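You operate a simulated robot arm through the tools that you are given. There is no shell and no other tool.

You run a simulated robot arm. Do the job below in one go: nothing can be reset, and whatever is moved stays where it is left.

TASK
Set the blue pulley on the spindle stand and brush oil on its middle.
Fine: Take the oil from the tin; put the brush back in its pot and the lid back on the tin. Set down upright: bar brush. A coat counts when it lies all over at full strength: go over it till it gets no stronger.

The check looks at the end state, three seconds after you hand in, the way a careful person would. Anything else that was tipped, shoved, dropped, spilled or broken makes it a failure. Lids that push on must go on centred and level and be pressed home; caps that screw on are set level and turned clockwise until they are tight.

THE ROBOT
A 7-joint arm with a two-finger parallel gripper, fixed in place. Base frame: the origin is at the foot of the arm, x ahead of it, y to its left, z up. Units: cm, rad, N and s.
Its first joint turns from -2.897 to 2.897 rad. Payload 4.4 kg.
The tool frame sits at the grasp point between the pads (the TCP): z along the fingers, y along the line on which they close. The tips reach 2.3 cm beyond it. Largest opening 9.4 cm; finger width 3.8, thickness 1; the body of the gripper, 5.4 by 9.6 cm, starts 3.9 cm behind the TCP.
Orientation is that of the tool frame in the base frame, as a unit quaternion [x, y, z, w]. With the fingers straight down and closing along the base's y, the tool's x points along the base's -x, its y along +y and its z along -z.

THE INTERFACE
- The arm moves only by the tool nudge_tool. Its argument "series" is a list that holds one entry, the list of rows, each a list of 7 numbers: the shift along the tool's x, y, z in units of 40 mm (1.0 is 40 mm), then the turn, a rotation vector about the tool's x, y, z in units of 5 degrees (1.0 is 5 degrees), then the opening in per cent of the stroke, from 0 (shut) to 100 (fully open). In form: [[[dx, dy, dz, rx, ry, rz, fingers], ...]]. A call has 1 to 20 rows; each row shifts and turns the commanded pose from where the row before left it, along the tool's axes as they then stand. A call with a number of a shift or a turn outside -1 to 1 is refused whole. A row lasts 0.2 s, in which the tool goes at most 5 cm and 0.15 rad; a call with a longer step from one row to the next is refused whole, and so is a gripper value outside its range. A pose out of reach is approached as far as the arm can. The call stops where the force on the tool passes 40 N (or 10 N more than at its start, if that is more) or the arm is blocked; 0.2 s more then pass. Each finger travels about 7.2 cm/s and halts on what it meets, pressing with about 24 N; the grip force reading is that of the motor and also rises with nothing between the fingers. The clock runs only during rows and for 0.2 s after the last one: add rows that do not move to give the fingers time. It gives the time, the measured TCP pose, the force on the tool (base axes), the opening and the grip force at its end, in the units of the frame above (readings bear some noise), with the torque about the TCP (base axes, N m) and any sound that the robot's microphone picked up, and new pictures: "show" is both (left out), scene, wrist or none.
- Cameras (640 x 400 px; columns grow to the right, rows downward): "scene" is fixed at [22.01, 64.95, 168.85]; the picture's right is [-0.62, -0.78, 0.00], its down [-0.56, 0.45, -0.70] and it looks along [0.55, -0.44, -0.72] (base axes); focal length 278 px, centre (320, 200). "wrist" rides on the gripper at [8.6, 1.6, -7.4] in the tool frame; the picture's right is [-0.18, 0.98, 0.00], its down [-0.58, -0.11, -0.81] and it looks along [-0.79, -0.15, 0.59] (tool axes); focal length 243 px, centre (320, 200). There is no depth. A picture from a camera that has moved, and an enlarged one, comes with that camera's place and axes in the base frame and with its lens.
- close_up(camera, box): a new picture of the part [left, top, right, bottom] of that camera's present view, enlarged. No time passes.
- job_done(): hands the job in; it is judged then, once.

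Places have to be worked out from the pictures, the camera data and where the tool is seen. Open the gripper and draw the arm clear of the work before you hand the job in, unless the task says otherwise.

The tools are called as a command line: name --argument value ..., lists and objects as JSON in quotes. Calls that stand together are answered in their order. nudge_tool: Moves the arm, as the interface text tells. Its arguments: {"type":"object","properties":{"series":{"type":"array","items":{"type":"array","items":{"type":"array","items":{"type":"number"}}}},"show":{"type":"string","enum":["both","scene","wrist","none"]}},"required":["series"]} The other tools are called the same way: close_up (camera, box) takes an enlarged picture of a part of a camera's view; job_done () hands the job in.

At the start:

```text
t: 0.0
eef_pos: [63.37, -31.39, 126.74]
tcp_rot: [-0.001, 1.0, 0.0, 0.0]
ft_force: [0.7, -0.8, 0.8]
moment: [0.02, -0.01, 0.02]
opening: 9.39
grasp_force: 0.0
```

scene: 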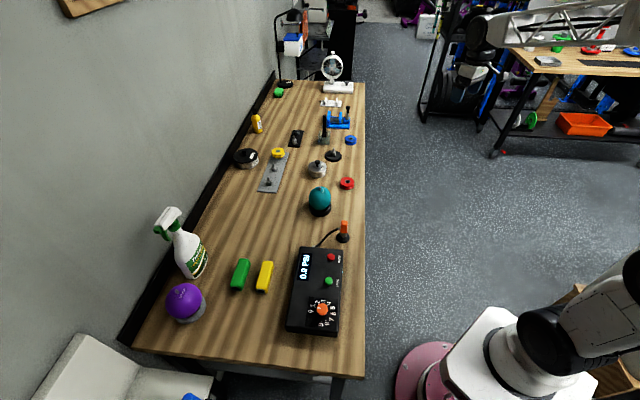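
wrist: 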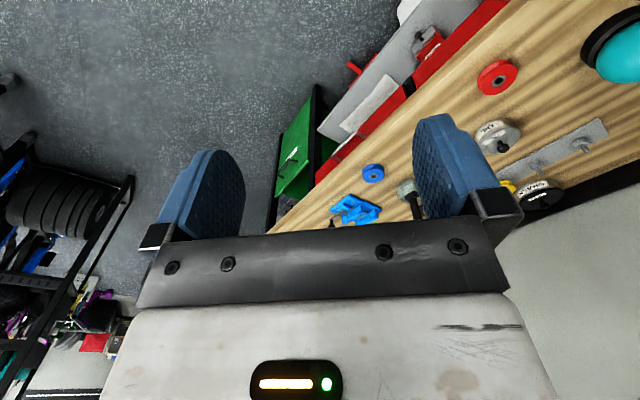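

The scene shows a bench with many small things far along it. I'll take enlarged views to identify the pulley, spindle stand, tin, brush and pot.

close_up --camera "scene" --box '[220, 70, 380, 170]'

close_up --camera "scene" --box '[220, 130, 380, 230]'

close_up --camera "wrist" --box '[320, 40, 640, 240]'

```text
4.00 times, centred on (300, 120) of scene
camera zoom: at [22.01, 64.95, 168.85], right [-0.62, -0.78, 0.0], down [-0.56, 0.45, -0.7], along [0.55, -0.44, -0.72], focal length 1113 px, centre (400, 520)
```

zoom: 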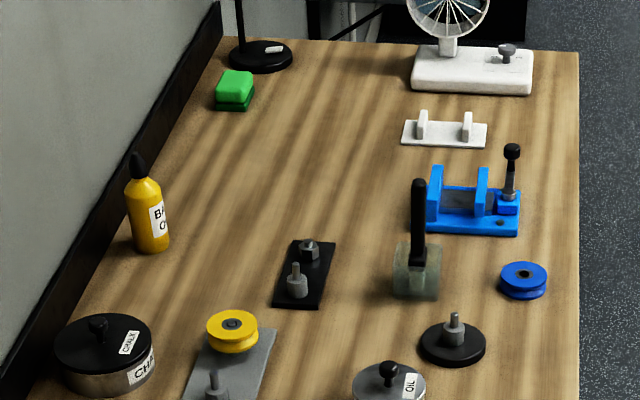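

```text
4.00 times, centred on (300, 180) of scene
camera zoom: at [22.01, 64.95, 168.85], right [-0.62, -0.78, 0.0], down [-0.56, 0.45, -0.7], along [0.55, -0.44, -0.72], focal length 1113 px, centre (400, 280)
```

zoom: 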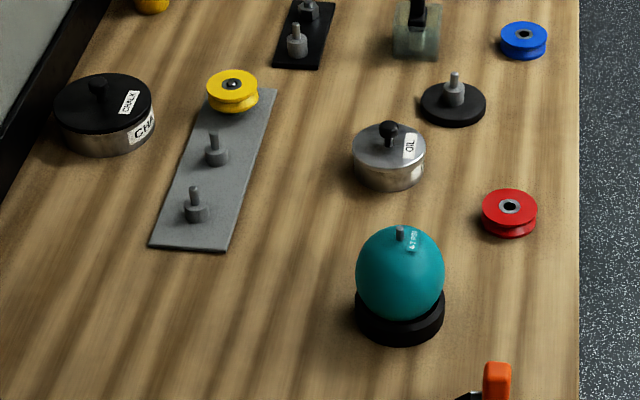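

```text
2.00 times, centred on (480, 140) of wrist
camera zoom: at [54.74, -29.81, 134.26], right [0.18, 0.98, 0.0], down [0.58, -0.11, 0.81], along [0.79, -0.15, -0.59], focal length 485 px, centre (0, 320)
```

zoom: 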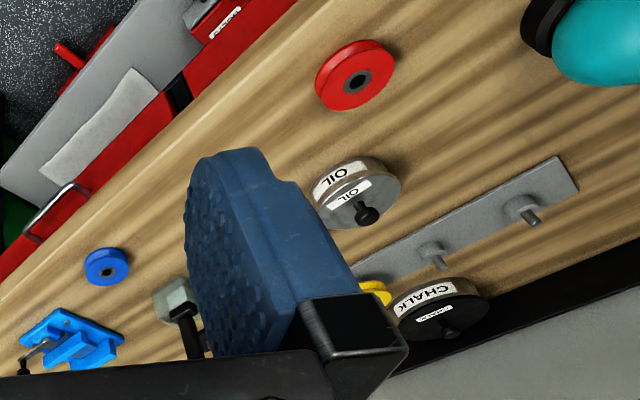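

By triangulating the two views I put the table top near z ≈ 86 and the blue pulley near (108, -24). I'll enlarge the arm region and the rest of the view to check that scale and see where the tool appears.

close_up --camera "scene" --box '[380, 0, 640, 160]'

close_up --camera "scene" --box '[320, 200, 640, 400]'

close_up --camera "scene" --box '[300, 100, 380, 150]'

close_up --camera "scene" --box '[290, 140, 370, 190]'

```text
2.46 times, centred on (510, 80) of scene
camera zoom: at [22.01, 64.95, 168.85], right [-0.62, -0.78, 0.0], down [-0.56, 0.45, -0.7], along [0.55, -0.44, -0.72], focal length 685 px, centre (-148, 495)
```

zoom: 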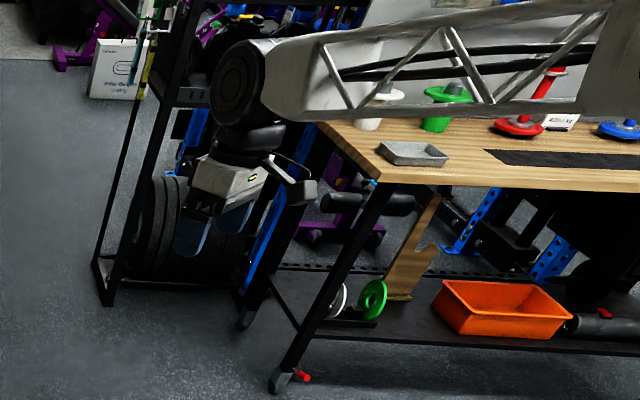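

```text
2.00 times, centred on (480, 300) of scene
camera zoom: at [22.01, 64.95, 168.85], right [-0.62, -0.78, 0.0], down [-0.56, 0.45, -0.7], along [0.55, -0.44, -0.72], focal length 556 px, centre (0, 0)
```

zoom: 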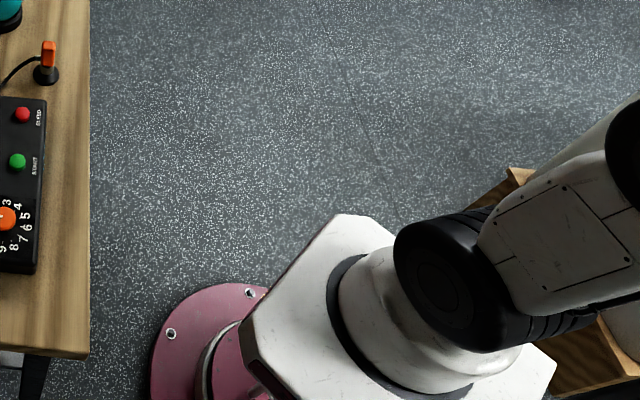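

```text
8.00 times, centred on (340, 125) of scene
camera zoom: at [22.01, 64.95, 168.85], right [-0.62, -0.78, 0.0], down [-0.56, 0.45, -0.7], along [0.55, -0.44, -0.72], focal length 2225 px, centre (160, 800)
```

zoom: 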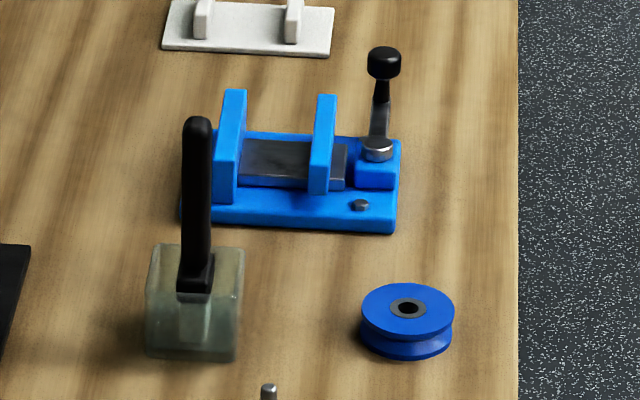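

```text
8.00 times, centred on (330, 165) of scene
camera zoom: at [22.01, 64.95, 168.85], right [-0.62, -0.78, 0.0], down [-0.56, 0.45, -0.7], along [0.55, -0.44, -0.72], focal length 2225 px, centre (240, 480)
```

zoom: 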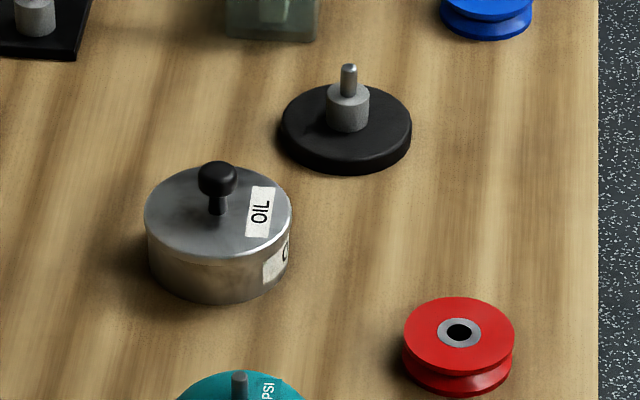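

The gripper shows up at about (467, 90) in the scene view, which matches the projected TCP, so my geometry holds. Estimated places: blue pulley (108,-24), spindle stand (104,-9), oil tin (99,5), brush pot (117,-14), all near the reach limit. I'll move closer and look with the wrist camera.

nudge_tool --series '[[[-0.4, 0.6, 0.3, 0, 0, 0, 100], [-0.4, 0.6, 0.3, 0, 0, 0, 100], [-0.4, 0.6, 0.3, 0, 0, 0, 100], [-0.4, 0.6, 0.3, 0, 0, 0, 100], [-0.4, 0.6, 0.3, 0, 0, 0, 100], [-0.4, 0.6, 0.3, 0, 0, 0, 100], [-0.4, 0.6, 0.3, 0, 0, 0, 100], [-0.4, 0.6, 0.3, 0, 0, 0, 100], [0, 0, 0, 0, 0, 0, 100]]]'

```text
t: 2.0
eef_pos: [76.28, -12.42, 116.88]
tcp_rot: [0.0, 1.0, 0.0, 0.0]
ft_force: [0.3, 0.5, -0.5]
moment: [0.01, 0.01, 0.03]
opening: 9.4
grasp_force: 0.1
camera wrist: at [67.56, -10.84, 124.39], right [0.18, 0.98, 0.0], down [0.58, -0.11, 0.81], along [0.79, -0.15, -0.59], focal length 243 px, centre (320, 200)
```

scene: 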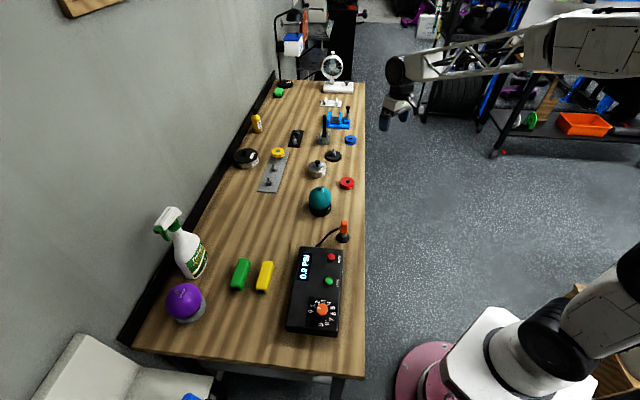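
wrist: 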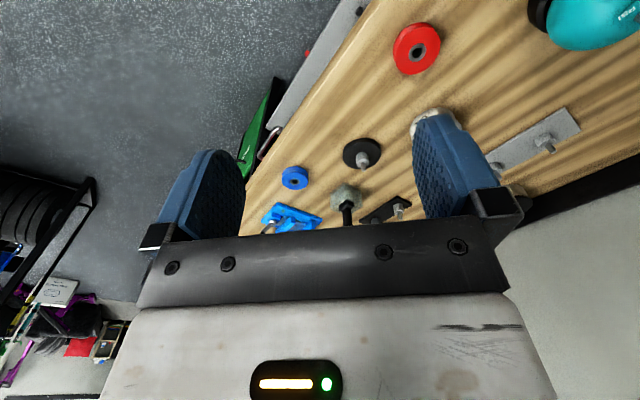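

The wrist view now shows the blue pulley, the spindle stand, the pot with brush and the tin (partly behind a finger). I'll enlarge it to locate them.

close_up --camera "wrist" --box '[240, 110, 400, 210]'

close_up --camera "wrist" --box '[300, 100, 460, 240]'

```text
4.00 times, centred on (320, 160) of wrist
camera zoom: at [67.56, -10.84, 124.39], right [0.18, 0.98, 0.0], down [0.58, -0.11, 0.81], along [0.79, -0.15, -0.59], focal length 970 px, centre (320, 360)
```

zoom: 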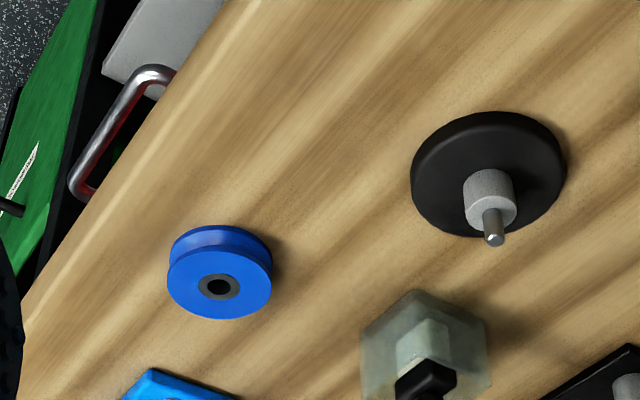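

```text
2.86 times, centred on (380, 170) of wrist
camera zoom: at [67.56, -10.84, 124.39], right [0.18, 0.98, 0.0], down [0.58, -0.11, 0.81], along [0.79, -0.15, -0.59], focal length 693 px, centre (149, 286)
```

zoom: 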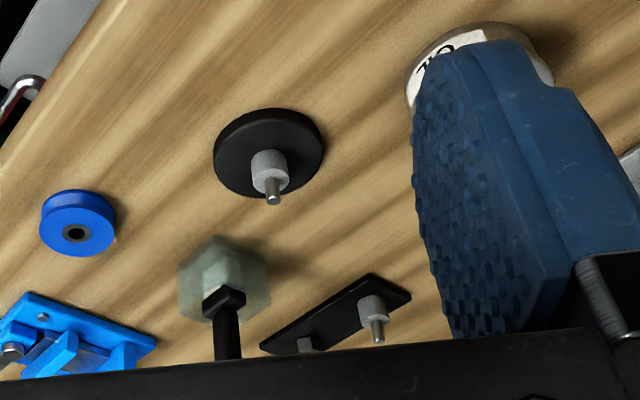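

Triangulated: pulley hub top at about (108.0, -24.2, 88.3), spindle tip about (103.9, -8.8, 91.1), table top around z ≈ 86. These lie past straight-down reach, so I'll turn the tool to face the pulley and tilt it 30° outward, then check the pose.

nudge_tool --series '[[[0, 0, 0, 0, 0, 0.84, 100], [0, 0, 0, 0, 0, 0.84, 100], [0, 0, 0, 0, 0, 0.84, 100], [0, 0, 0, 0, -1, 0, 100], [0, 0, 0, 0, -1, 0, 100], [0, 0, 0, 0, -1, 0, 100], [0, 0, 0, 0, -1, 0, 100], [0, 0, 0, 0, -1, 0, 100], [0, 0, 0, 0, -1, 0, 100], [0, 0, 0, 0, 0, 0, 100]]]'

```text
t: 4.2
eef_pos: [76.16, -12.08, 117.16]
tcp_rot: [0.107, 0.96, -0.029, 0.257]
ft_force: [0.2, -0.2, -0.6]
moment: [-0.01, -0.04, 0.0]
opening: 9.38
grasp_force: 0.0
camera wrist: at [65.6, -8.19, 119.32], right [0.37, 0.92, 0.09], down [0.07, -0.13, 0.99], along [0.93, -0.36, -0.12], focal length 243 px, centre (320, 200)
```

scene: 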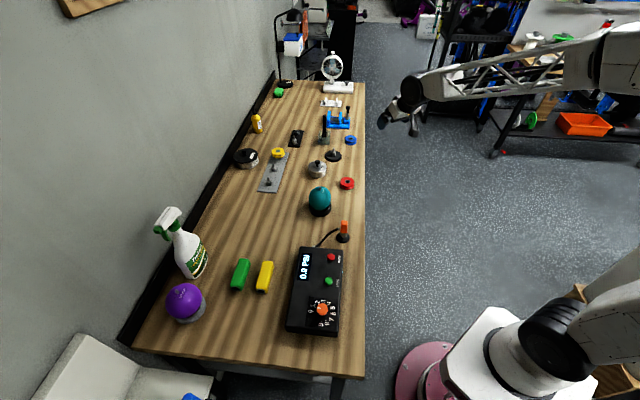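
wrist: 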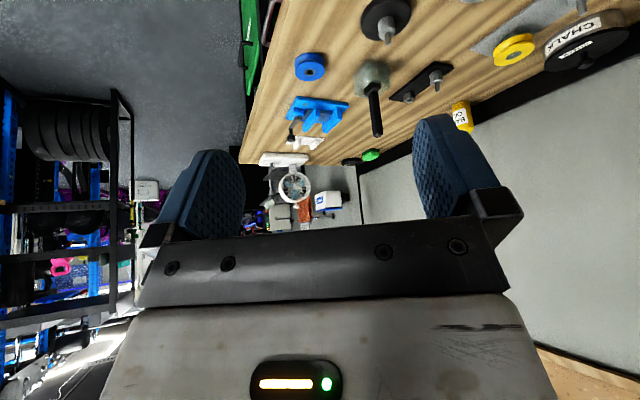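

The tool now faces the pulley with a 30° tilt as intended. I'll move outward part of the way toward the pulley, well above everything, to check the reach.

nudge_tool --series '[[[-0.435, -0.153, 0.684, 0, 0, 0, 100], [-0.435, -0.153, 0.684, 0, 0, 0, 100], [-0.435, -0.153, 0.684, 0, 0, 0, 100], [-0.435, -0.153, 0.684, 0, 0, 0, 100], [-0.435, -0.153, 0.684, 0, 0, 0, 100], [-0.435, -0.153, 0.684, 0, 0, 0, 100], [-0.435, -0.153, 0.684, 0, 0, 0, 100], [-0.435, -0.153, 0.684, 0, 0, 0, 100], [0, 0, 0, 0, 0, 0, 100]]]'

```text
t: 6.2
eef_pos: [97.48, -22.01, 104.72]
tcp_rot: [0.106, 0.96, -0.028, 0.257]
ft_force: [-0.1, -0.1, 0.7]
moment: [0.03, -0.02, -0.01]
opening: 9.42
grasp_force: 0.0
camera wrist: at [86.92, -18.05, 106.9], right [0.37, 0.92, 0.09], down [0.07, -0.13, 0.99], along [0.93, -0.36, -0.12], focal length 243 px, centre (320, 200)
```

scene: 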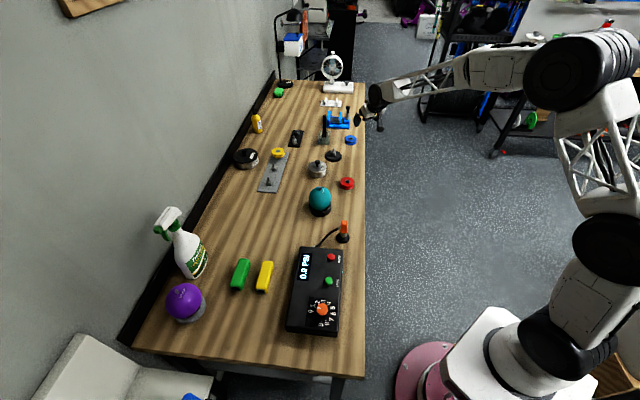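
wrist: 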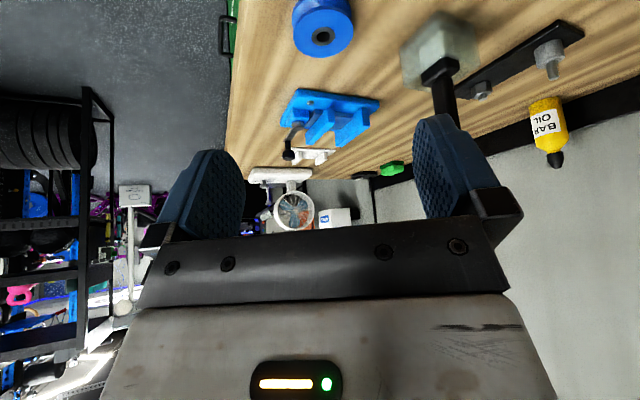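

Reached exactly, with the elbow still well bent, so there is reach to spare. I'll enlarge the wrist view to refine the pulley, pot and brush positions.

close_up --camera "wrist" --box '[270, 0, 390, 75]'

close_up --camera "wrist" --box '[370, 0, 530, 130]'

```text
5.33 times, centred on (330, 38) of wrist
camera zoom: at [86.92, -18.05, 106.9], right [0.37, 0.92, 0.09], down [0.07, -0.13, 0.99], along [0.93, -0.36, -0.12], focal length 1294 px, centre (267, 1067)
```

zoom: 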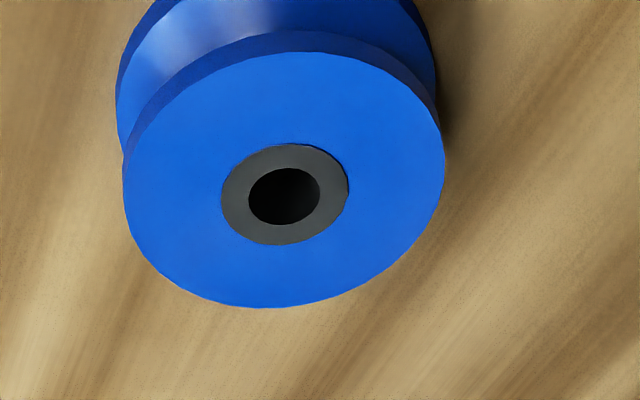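

```text
3.08 times, centred on (450, 65) of wrist
camera zoom: at [86.92, -18.05, 106.9], right [0.37, 0.92, 0.09], down [0.07, -0.13, 0.99], along [0.93, -0.36, -0.12], focal length 746 px, centre (-80, 615)
```

zoom: 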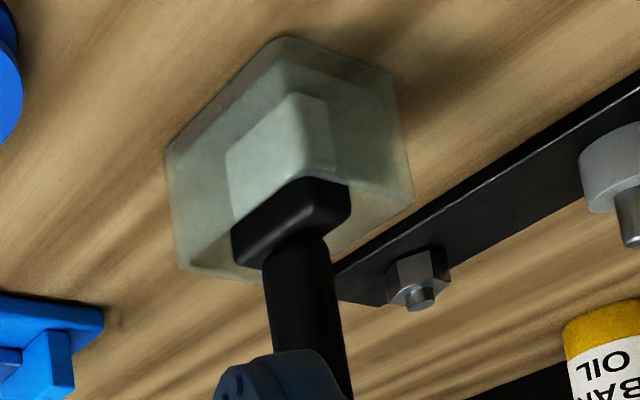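

The closer view agrees with the hub centre at (107.9, -24.25, 88.3), and shows the pulley as 6 cm across. I'll slide along the finger direction to a point about 4 cm short of the grasp, fingers open either side of it.

nudge_tool --series '[[[-0.0475, 0.005, 0.5, 0, 0, 0, 100], [-0.0475, 0.005, 0.5, 0, 0, 0, 100], [-0.0475, 0.005, 0.5, 0, 0, 0, 100], [-0.0475, 0.005, 0.5, 0, 0, 0, 100], [-0.0475, 0.005, 0.5, 0, 0, 0, 100], [-0.0475, 0.005, 0.5, 0, 0, 0, 100], [-0.0475, 0.005, 0.5, 0, 0, 0, 100], [0, 0, 0, 0, 0, 0, 100]]]'

```text
t: 8.0
eef_pos: [105.48, -23.73, 93.76]
tcp_rot: [0.106, 0.96, -0.028, 0.257]
ft_force: [-0.3, 0.8, 0.2]
moment: [-0.02, 0.0, -0.02]
opening: 9.38
grasp_force: 0.0
camera wrist: at [94.86, -19.66, 95.9], right [0.37, 0.92, 0.09], down [0.07, -0.13, 0.99], along [0.93, -0.36, -0.12], focal length 243 px, centre (320, 200)
```

scene: 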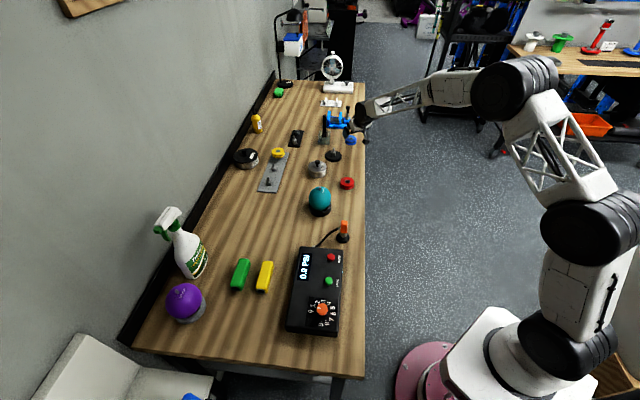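
wrist: 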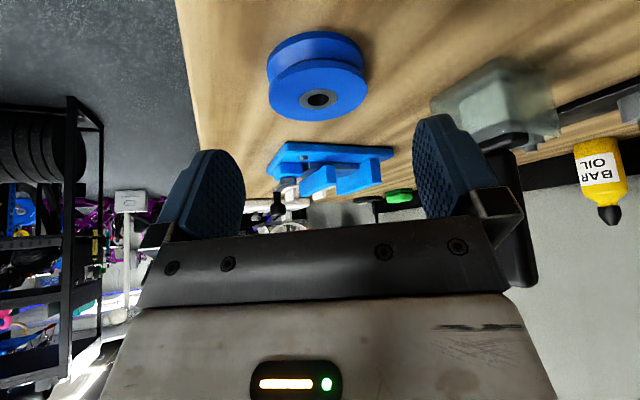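

The pulley sits centred between the open fingers, and its bottom edge puts the table top near z ≈ 86.4. I'll make the last 4.4 cm of the approach, keeping the finger tips just above the table.

nudge_tool --series '[[[0.027, 0.004, 0.364, 0, 0, 0, 100], [0.027, 0.004, 0.364, 0, 0, 0, 100], [0.027, 0.004, 0.364, 0, 0, 0, 100], [0, 0, 0, 0, 0, 0, 100]]]'

```text
t: 9.0
eef_pos: [107.45, -24.15, 89.73]
tcp_rot: [0.106, 0.96, -0.029, 0.256]
ft_force: [-0.6, 0.4, -0.4]
moment: [-0.01, 0.02, -0.01]
opening: 9.41
grasp_force: 0.1
camera wrist: at [96.83, -20.02, 91.91], right [0.37, 0.92, 0.09], down [0.07, -0.13, 0.99], along [0.93, -0.36, -0.12], focal length 243 px, centre (320, 200)
```

scene: 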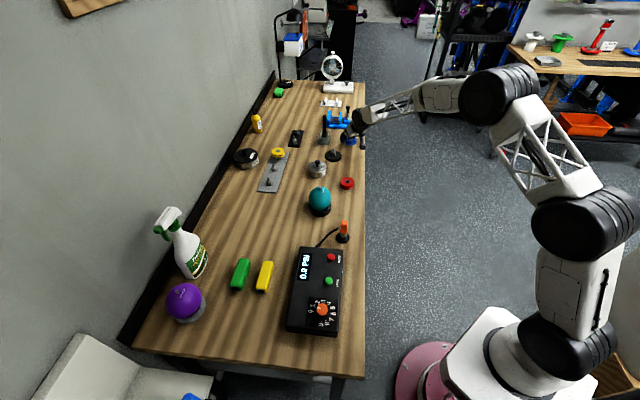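
wrist: 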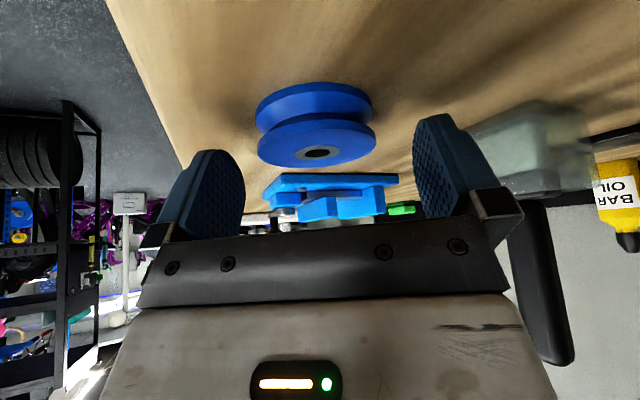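

The fingers straddle the pulley with lateral error under about 0.1 cm and the readings show no contact. I'll close on it.

nudge_tool --series '[[[0, 0, 0, 0, 0, 0, 80], [0, 0, 0, 0, 0, 0, 68], [0, 0, 0, 0, 0, 0, 55], [0, 0, 0, 0, 0, 0, 50], [0, 0, 0, 0, 0, 0, 50]]]'

```text
t: 10.2
eef_pos: [107.37, -24.01, 89.85]
tcp_rot: [0.105, 0.96, -0.028, 0.257]
ft_force: [1.3, 0.3, 1.9]
moment: [0.05, -0.03, -0.03]
opening: 5.9
grasp_force: 24.0
camera wrist: at [96.82, -20.02, 91.93], right [0.37, 0.92, 0.09], down [0.07, -0.13, 0.99], along [0.93, -0.36, -0.12], focal length 243 px, centre (320, 200)
```

scene: 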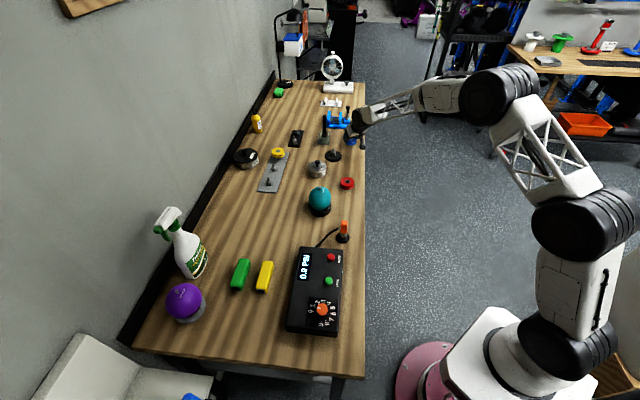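
wrist: 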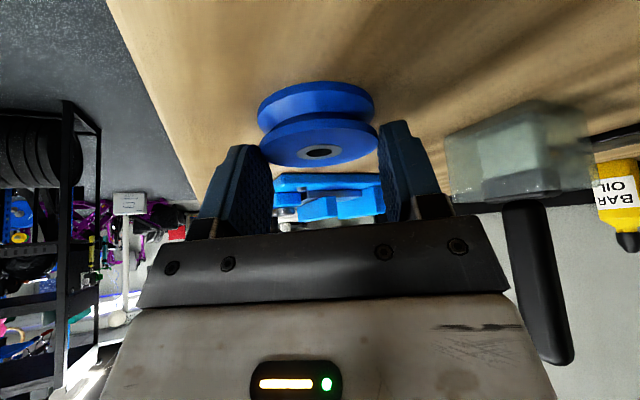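

The pulley is gripped (5.9 cm opening, 24 N). I'll lift straight up a few cm and check it stays level.

nudge_tool --series '[[[-0.0625, 0, -0.108, 0, 0, 0, 50], [-0.125, 0, -0.2165, 0, 0, 0, 50], [-0.25, 0, -0.433, 0, 0, 0, 50], [-0.25, 0, -0.433, 0, 0, 0, 50], [0, 0, 0, 0, 0, 0, 50]]]'

close_up --camera "wrist" --box '[220, 50, 420, 200]'

close_up --camera "scene" --box '[310, 90, 390, 170]'

```text
t: 11.4
eef_pos: [107.35, -23.97, 95.21]
tcp_rot: [0.106, 0.96, -0.029, 0.257]
ft_force: [-0.5, -0.1, -0.7]
moment: [-0.01, -0.01, 0.0]
opening: 4.71
grasp_force: 0.1
camera wrist: at [96.84, -20.03, 97.4], right [0.37, 0.92, 0.09], down [0.07, -0.13, 0.99], along [0.93, -0.36, -0.12], focal length 243 px, centre (320, 200)
```

scene: 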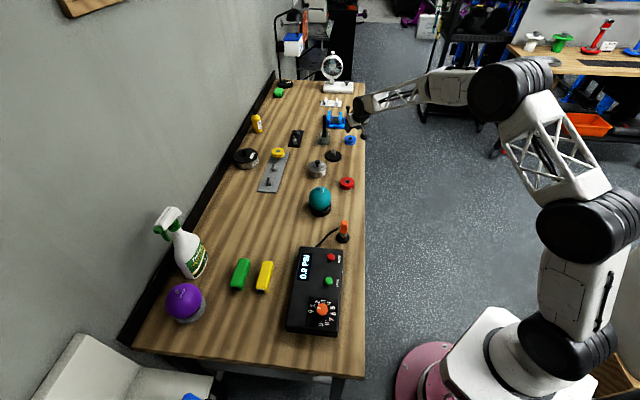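
wrist: 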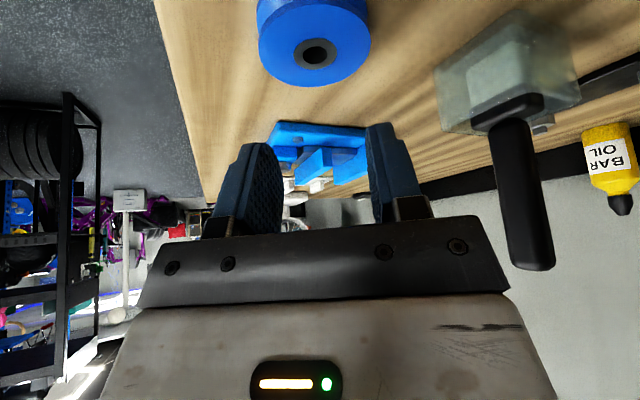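

```text
2.67 times, centred on (320, 125) of wrist
camera zoom: at [96.84, -20.03, 97.4], right [0.37, 0.92, 0.09], down [0.07, -0.13, 0.99], along [0.93, -0.36, -0.12], focal length 647 px, centre (320, 400)
```

zoom: 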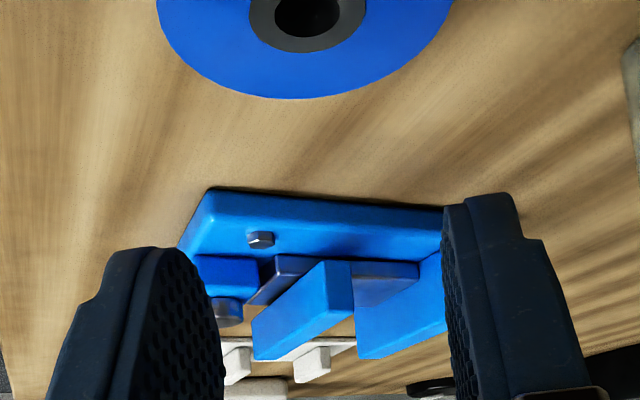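

```text
5.00 times, centred on (350, 130) of scene
camera zoom: at [22.01, 64.95, 168.85], right [-0.62, -0.78, 0.0], down [-0.56, 0.45, -0.7], along [0.55, -0.44, -0.72], focal length 1391 px, centre (170, 550)
```

zoom: 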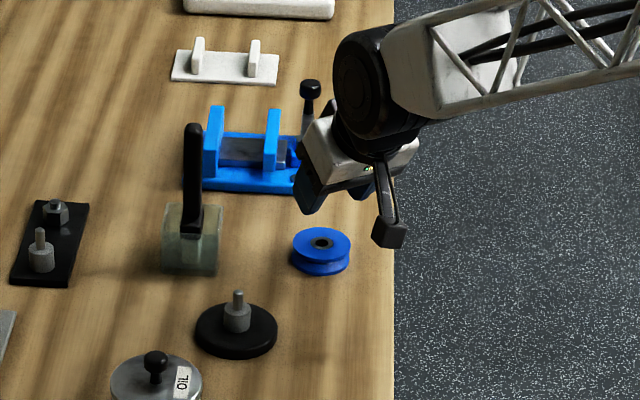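

The pulley slipped out of the fingertips but stayed upright in place; the hold was too near the tips. I'll reopen, reduce the tilt to about 10° so the pads can go deeper, and check the arm still reaches.

nudge_tool --series '[[[0, 0, 0, 0, 0, 0, 100], [0, 0, 0, 0, 1, 0, 100], [0, 0, 0, 0, 1, 0, 100], [0, 0, 0, 0, 1, 0, 100], [0, 0, 0, 0, 1, 0, 100], [0, 0, 0, 0, 0, 0, 100]]]'

```text
t: 12.8
eef_pos: [107.57, -24.09, 95.23]
tcp_rot: [0.109, 0.99, -0.009, 0.087]
ft_force: [-0.2, -0.6, -0.1]
moment: [-0.03, -0.01, -0.02]
opening: 9.41
grasp_force: 0.0
camera wrist: at [98.25, -20.39, 101.07], right [0.39, 0.92, 0.03], down [0.4, -0.2, 0.89], along [0.83, -0.34, -0.45], focal length 243 px, centre (320, 200)
```

scene: 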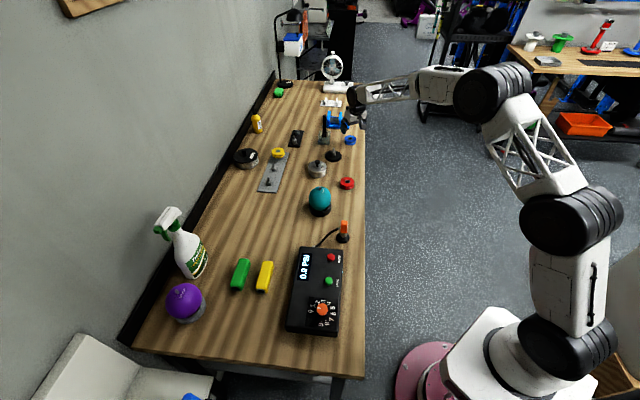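
wrist: 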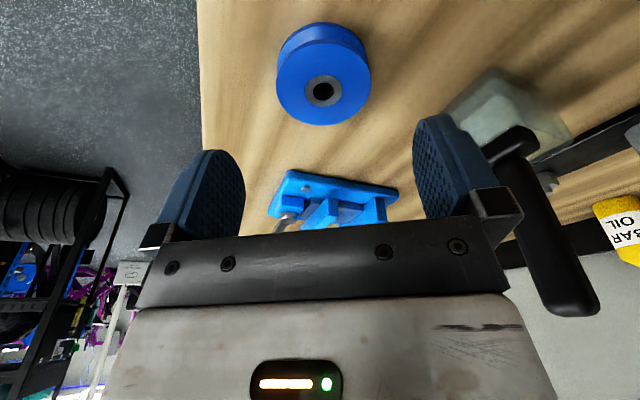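

Tilt 10° is reached exactly. I'll try fully vertical (tilt 0) here, which would make gripping and stacking simplest.

nudge_tool --series '[[[0, 0, 0, 0, 1, 0, 100], [0, 0, 0, 0, 1, 0, 100], [0, 0, 0, 0, 0, 0, 100]]]'

```text
t: 13.6
eef_pos: [107.52, -24.07, 95.25]
tcp_rot: [0.11, 0.994, 0.0, -0.001]
ft_force: [-0.7, 0.4, 0.2]
moment: [0.03, 0.03, 0.0]
opening: 9.39
grasp_force: 0.1
camera wrist: at [99.41, -20.63, 102.7], right [0.39, 0.92, 0.0], down [0.54, -0.23, 0.81], along [0.74, -0.32, -0.59], focal length 243 px, centre (320, 200)
```

scene: 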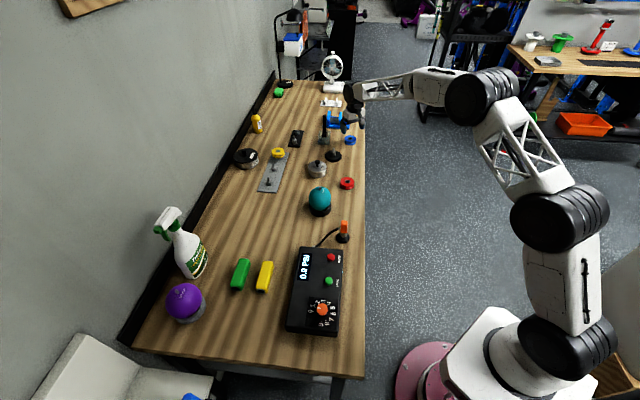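
wrist: 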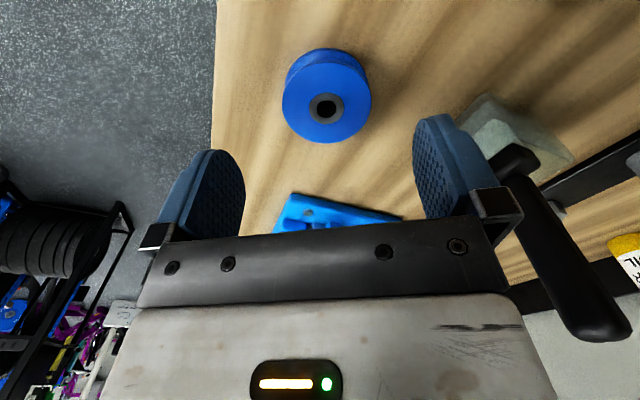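

Vertical is reached too. I'll enlarge the pulley to re-measure where it sits now.

close_up --camera "wrist" --box '[266, 40, 394, 150]'

```text
3.64 times, centred on (330, 95) of wrist
camera zoom: at [99.41, -20.63, 102.7], right [0.39, 0.92, 0.0], down [0.54, -0.23, 0.81], along [0.74, -0.32, -0.59], focal length 882 px, centre (284, 582)
```

zoom: 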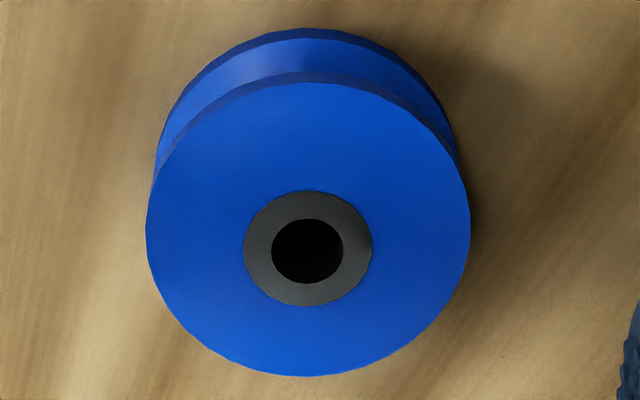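

The pulley is now at about (108.25, -23.9), top at z ≈ 88.3. I'll centre over it and go straight down to TCP z ≈ 89, tips just above the table.

nudge_tool --series '[[[-0.1725, 0.08, 0.2, 0, 0, 0, 100], [0, 0, 0.5, 0, 0, 0, 100], [0, 0, 0.4, 0, 0, 0, 100], [0, 0, 0.3, 0, 0, 0, 100], [0, 0, 0.15, 0, 0, 0, 100], [0, 0, 0, 0, 0, 0, 100]]]'

```text
t: 15.0
eef_pos: [108.28, -23.77, 88.97]
tcp_rot: [0.11, 0.994, 0.0, 0.0]
ft_force: [-0.8, 0.7, 0.8]
moment: [-0.02, 0.0, 0.0]
opening: 9.39
grasp_force: 0.0
camera wrist: at [100.18, -20.29, 96.53], right [0.39, 0.92, 0.0], down [0.54, -0.23, 0.81], along [0.74, -0.32, -0.59], focal length 243 px, centre (320, 200)
```

scene: 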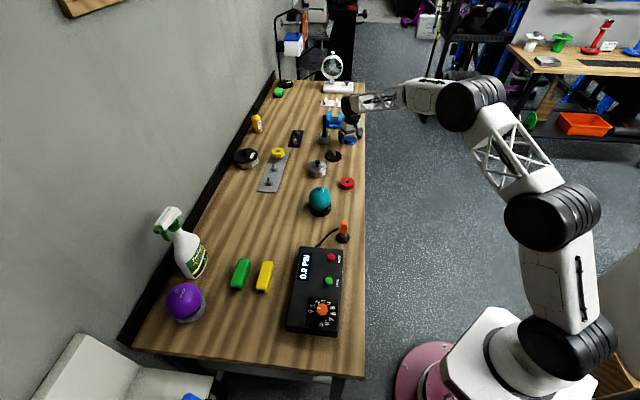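
wrist: 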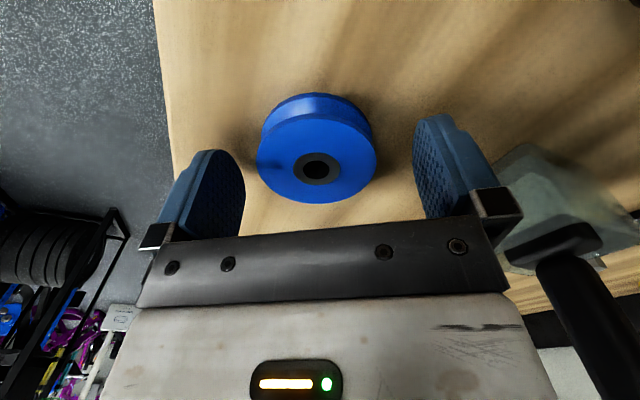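

No contact yet, and the pulley is centred between the pads. I'll close on it, lift slightly, and check.

nudge_tool --series '[[[0, 0, 0, 0, 0, 0, 80], [0, 0, 0, 0, 0, 0, 66], [0, 0, 0, 0, 0, 0, 55], [0, 0, 0, 0, 0, 0, 40], [0, 0, 0, 0, 0, 0, 40], [0, 0, 0, 0, 0, 0, 40], [0, 0, -0.1, 0, 0, 0, 40], [0, 0, -0.2, 0, 0, 0, 40], [0, 0, 0, 0, 0, 0, 40]]]'

close_up --camera "wrist" --box '[220, 70, 420, 220]'

```text
t: 17.0
eef_pos: [108.29, -23.81, 90.23]
tcp_rot: [0.11, 0.994, 0.0, 0.0]
ft_force: [-0.5, 0.1, -0.1]
moment: [0.0, 0.01, -0.01]
opening: 5.9
grasp_force: 23.8
camera wrist: at [100.06, -20.39, 97.68], right [0.39, 0.92, 0.0], down [0.54, -0.23, 0.81], along [0.74, -0.32, -0.59], focal length 243 px, centre (320, 200)
```

scene: 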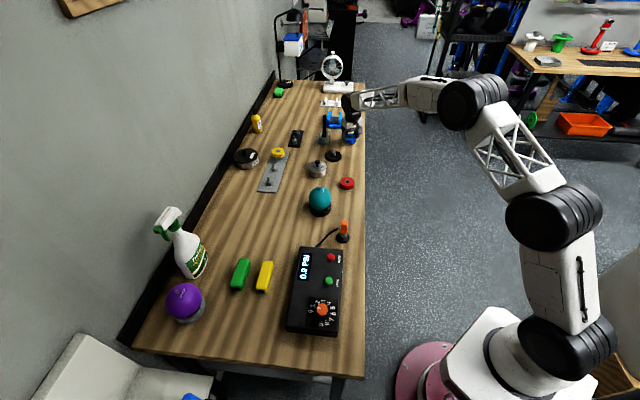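
wrist: 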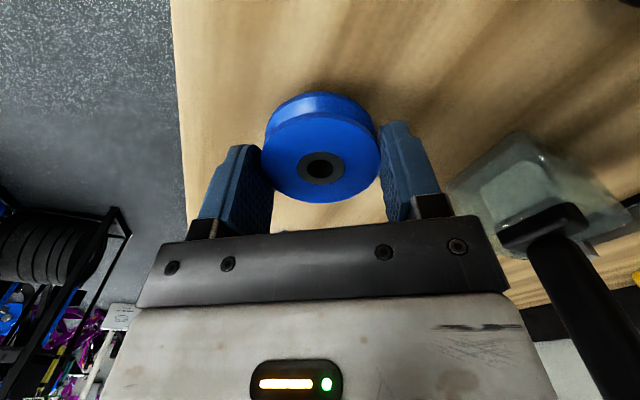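

```text
2.67 times, centred on (320, 145) of wrist
camera zoom: at [100.06, -20.39, 97.68], right [0.39, 0.92, 0.0], down [0.54, -0.23, 0.81], along [0.74, -0.32, -0.59], focal length 647 px, centre (320, 347)
```

zoom: 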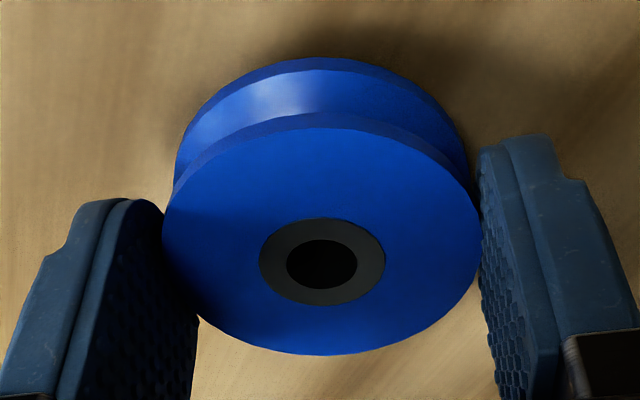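

The pulley is held firmly and level. I'll lift it, draw inward away from the brush, then move sideways above the spindle stand at a height where the peg is visible below it.

nudge_tool --series '[[[0, 0, -0.5, 0, 0, 0, 40], [0, 0, -0.7, 0, 0, 0, 40], [0, 0, -0.7, 0, 0, 0, 40], [0, 0, -0.7, 0, 0, 0, 40], [0, 0, -0.7, 0, 0, 0, 40], [0.6, 0, 0, 0, 0, 0, 40], [0.65, 0, 0, 0, 0, 0, 40], [0.6, 0, 0, 0, 0, 0, 40], [0, 0.5, 0, 0, 0, 0, 40], [0, 0.7, 0, 0, 0, 0, 40], [0, 0.7, 0, 0, 0, 0, 40], [0, 0.7, 0, 0, 0, 0, 40], [0, 0.5, 0, 0, 0, 0, 40], [0, 0.3, 0, 0, 0, 0, 40], [0, 0, 0, 0, 0, 0, 40], [0, 0, 0, 0, 0, 0, 40]]]'

close_up --camera "wrist" --box '[240, 20, 400, 220]'

close_up --camera "scene" --box '[300, 110, 370, 170]'

```text
t: 20.4
eef_pos: [104.03, -8.85, 103.3]
tcp_rot: [0.11, 0.994, 0.001, 0.0]
ft_force: [0.6, 0.0, -0.7]
moment: [-0.01, 0.0, 0.01]
opening: 5.9
grasp_force: 23.7
camera wrist: at [95.91, -5.42, 110.86], right [0.39, 0.92, 0.0], down [0.54, -0.23, 0.81], along [0.74, -0.32, -0.59], focal length 243 px, centre (320, 200)
```

scene: 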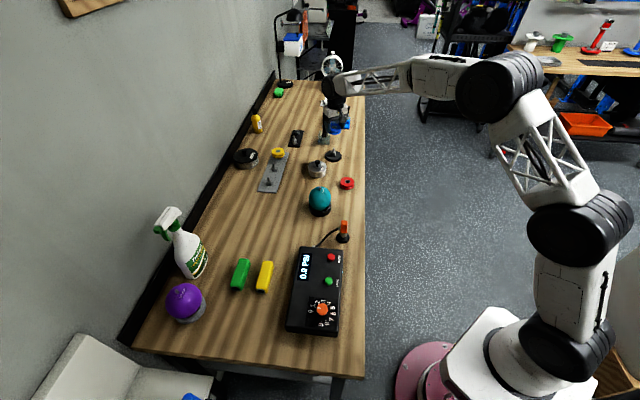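
wrist: 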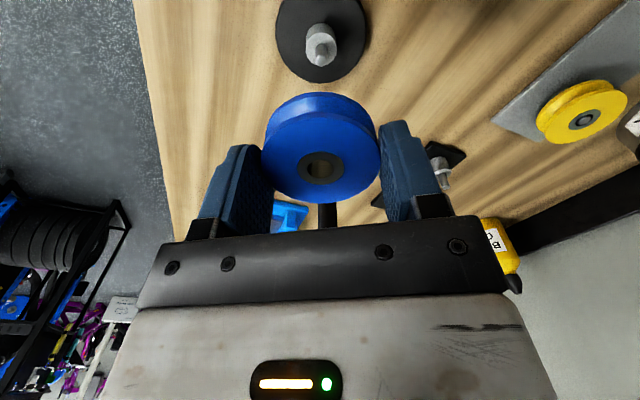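

```text
2.00 times, centred on (320, 120) of wrist
camera zoom: at [95.91, -5.42, 110.86], right [0.39, 0.92, 0.0], down [0.54, -0.23, 0.81], along [0.74, -0.32, -0.59], focal length 485 px, centre (320, 360)
```

zoom: 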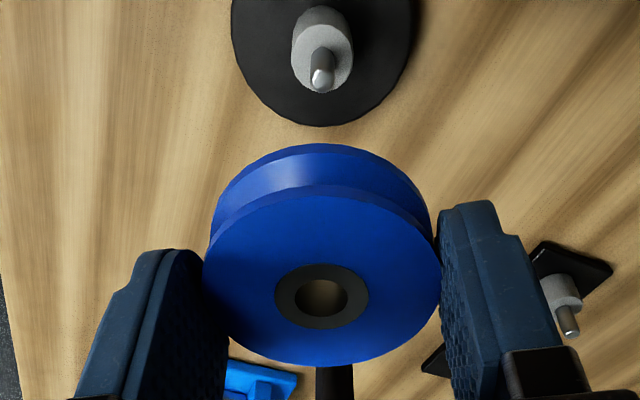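

```text
6.67 times, centred on (335, 140) of scene
camera zoom: at [22.01, 64.95, 168.85], right [-0.62, -0.78, 0.0], down [-0.56, 0.45, -0.7], along [0.55, -0.44, -0.72], focal length 1854 px, centre (220, 600)
```

zoom: 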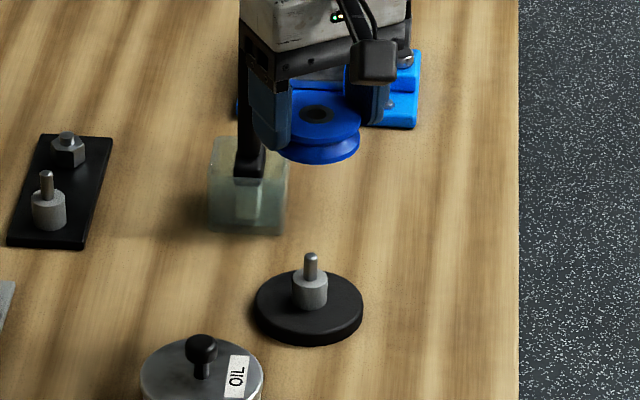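

The pulley hangs about 10 cm above the peg and nearly over it. I'll take stronger enlargements of both views to measure the remaining offset precisely.

close_up --camera "scene" --box '[325, 115, 355, 160]'

close_up --camera "wrist" --box '[290, 10, 350, 60]'

close_up --camera "wrist" --box '[255, 85, 390, 205]'

```text
8.89 times, centred on (340, 138) of scene
camera zoom: at [22.01, 64.95, 168.85], right [-0.62, -0.78, 0.0], down [-0.56, 0.45, -0.7], along [0.55, -0.44, -0.72], focal length 2472 px, centre (142, 756)
```

zoom: 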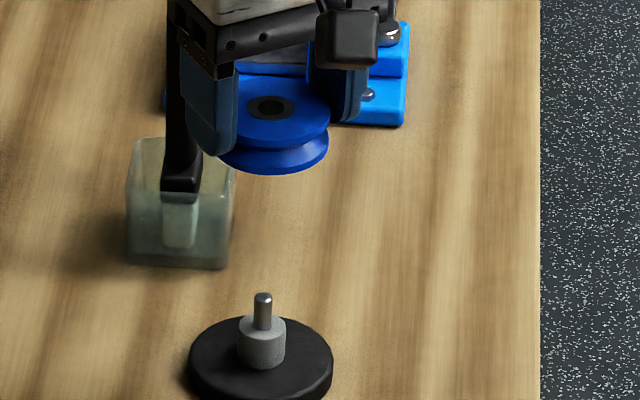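

```text
8.00 times, centred on (320, 35) of wrist
camera zoom: at [95.91, -5.42, 110.86], right [0.39, 0.92, 0.0], down [0.54, -0.23, 0.81], along [0.74, -0.32, -0.59], focal length 1941 px, centre (320, 1520)
```

zoom: 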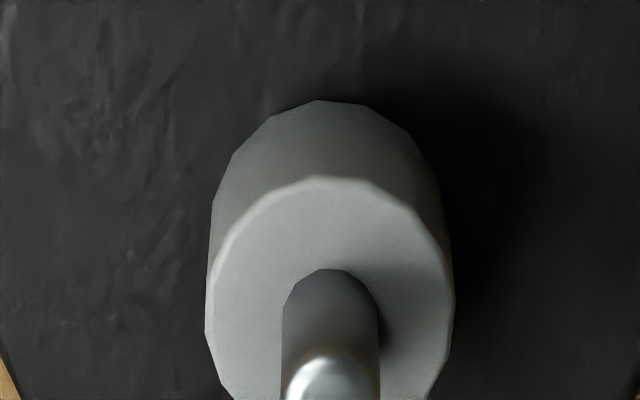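

```text
3.33 times, centred on (322, 145) of wrist
camera zoom: at [95.91, -5.42, 110.86], right [0.39, 0.92, 0.0], down [0.54, -0.23, 0.81], along [0.74, -0.32, -0.59], focal length 809 px, centre (312, 383)
```

zoom: 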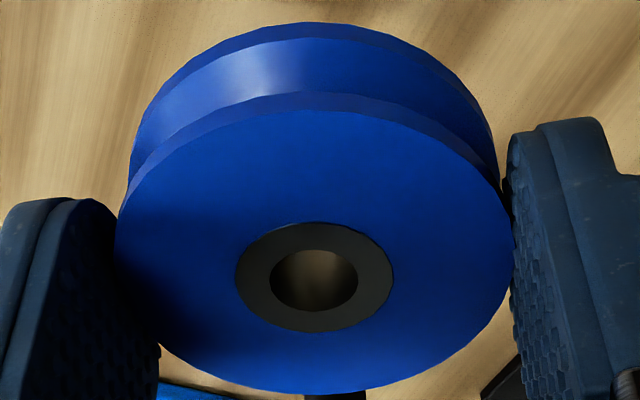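

The wrist view puts hub and peg within about 0.1 cm of each other in plan. I'll descend until the pulley's underside is just above the peg tip and then compare again in both views.

nudge_tool --series '[[[0, 0, 0.5, 0, 0, 0, 40], [0, 0, 0.5, 0, 0, 0, 40], [0, 0, 0.5, 0, 0, 0, 40], [0, 0, 0.5, 0, 0, 0, 40], [0, 0, 0.2, 0, 0, 0, 40], [0, 0, 0, 0, 0, 0, 40]]]'

close_up --camera "scene" --box '[320, 135, 352, 163]'

close_up --camera "wrist" --box '[230, 40, 410, 210]'

```text
t: 21.8
eef_pos: [103.9, -8.75, 94.75]
tcp_rot: [0.11, 0.994, 0.0, 0.0]
ft_force: [0.2, 0.2, -0.9]
moment: [0.0, -0.03, 0.01]
opening: 5.91
grasp_force: 24.2
camera wrist: at [95.83, -5.42, 102.2], right [0.39, 0.92, 0.0], down [0.54, -0.23, 0.81], along [0.74, -0.32, -0.59], focal length 243 px, centre (320, 200)
```

scene: 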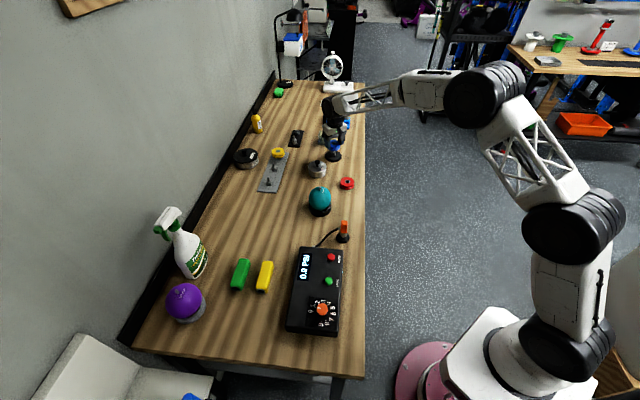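
wrist: 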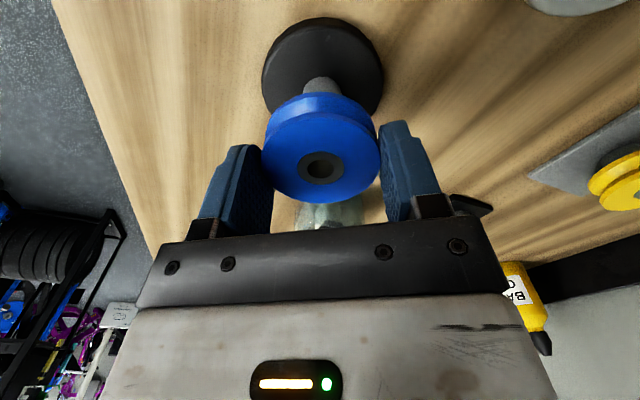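

```text
14.29 times, centred on (336, 149) of scene
camera zoom: at [22.01, 64.95, 168.85], right [-0.62, -0.78, 0.0], down [-0.56, 0.45, -0.7], along [0.55, -0.44, -0.72], focal length 3974 px, centre (91, 929)
```

zoom: 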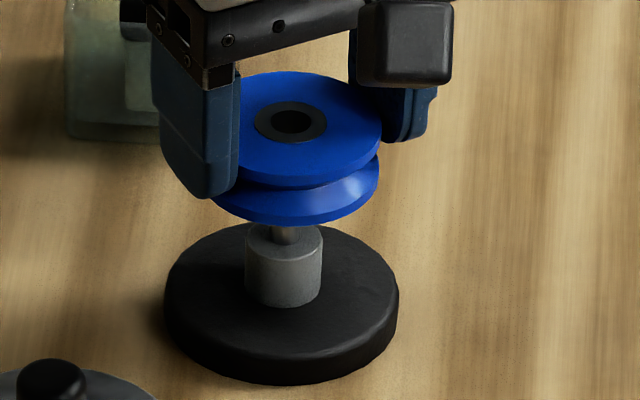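

```text
2.35 times, centred on (320, 125) of wrist
camera zoom: at [95.83, -5.42, 102.2], right [0.39, 0.92, 0.0], down [0.54, -0.23, 0.81], along [0.74, -0.32, -0.59], focal length 571 px, centre (320, 376)
```

zoom: 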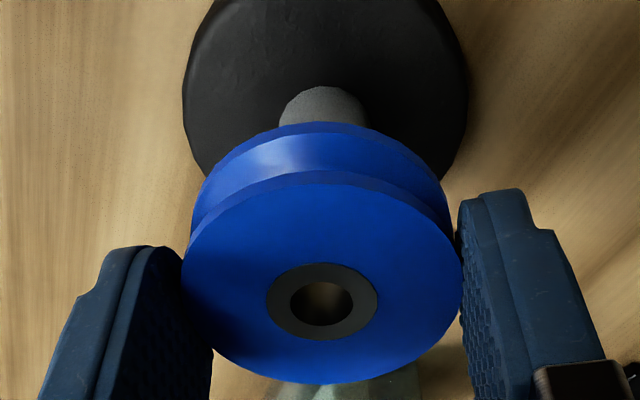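

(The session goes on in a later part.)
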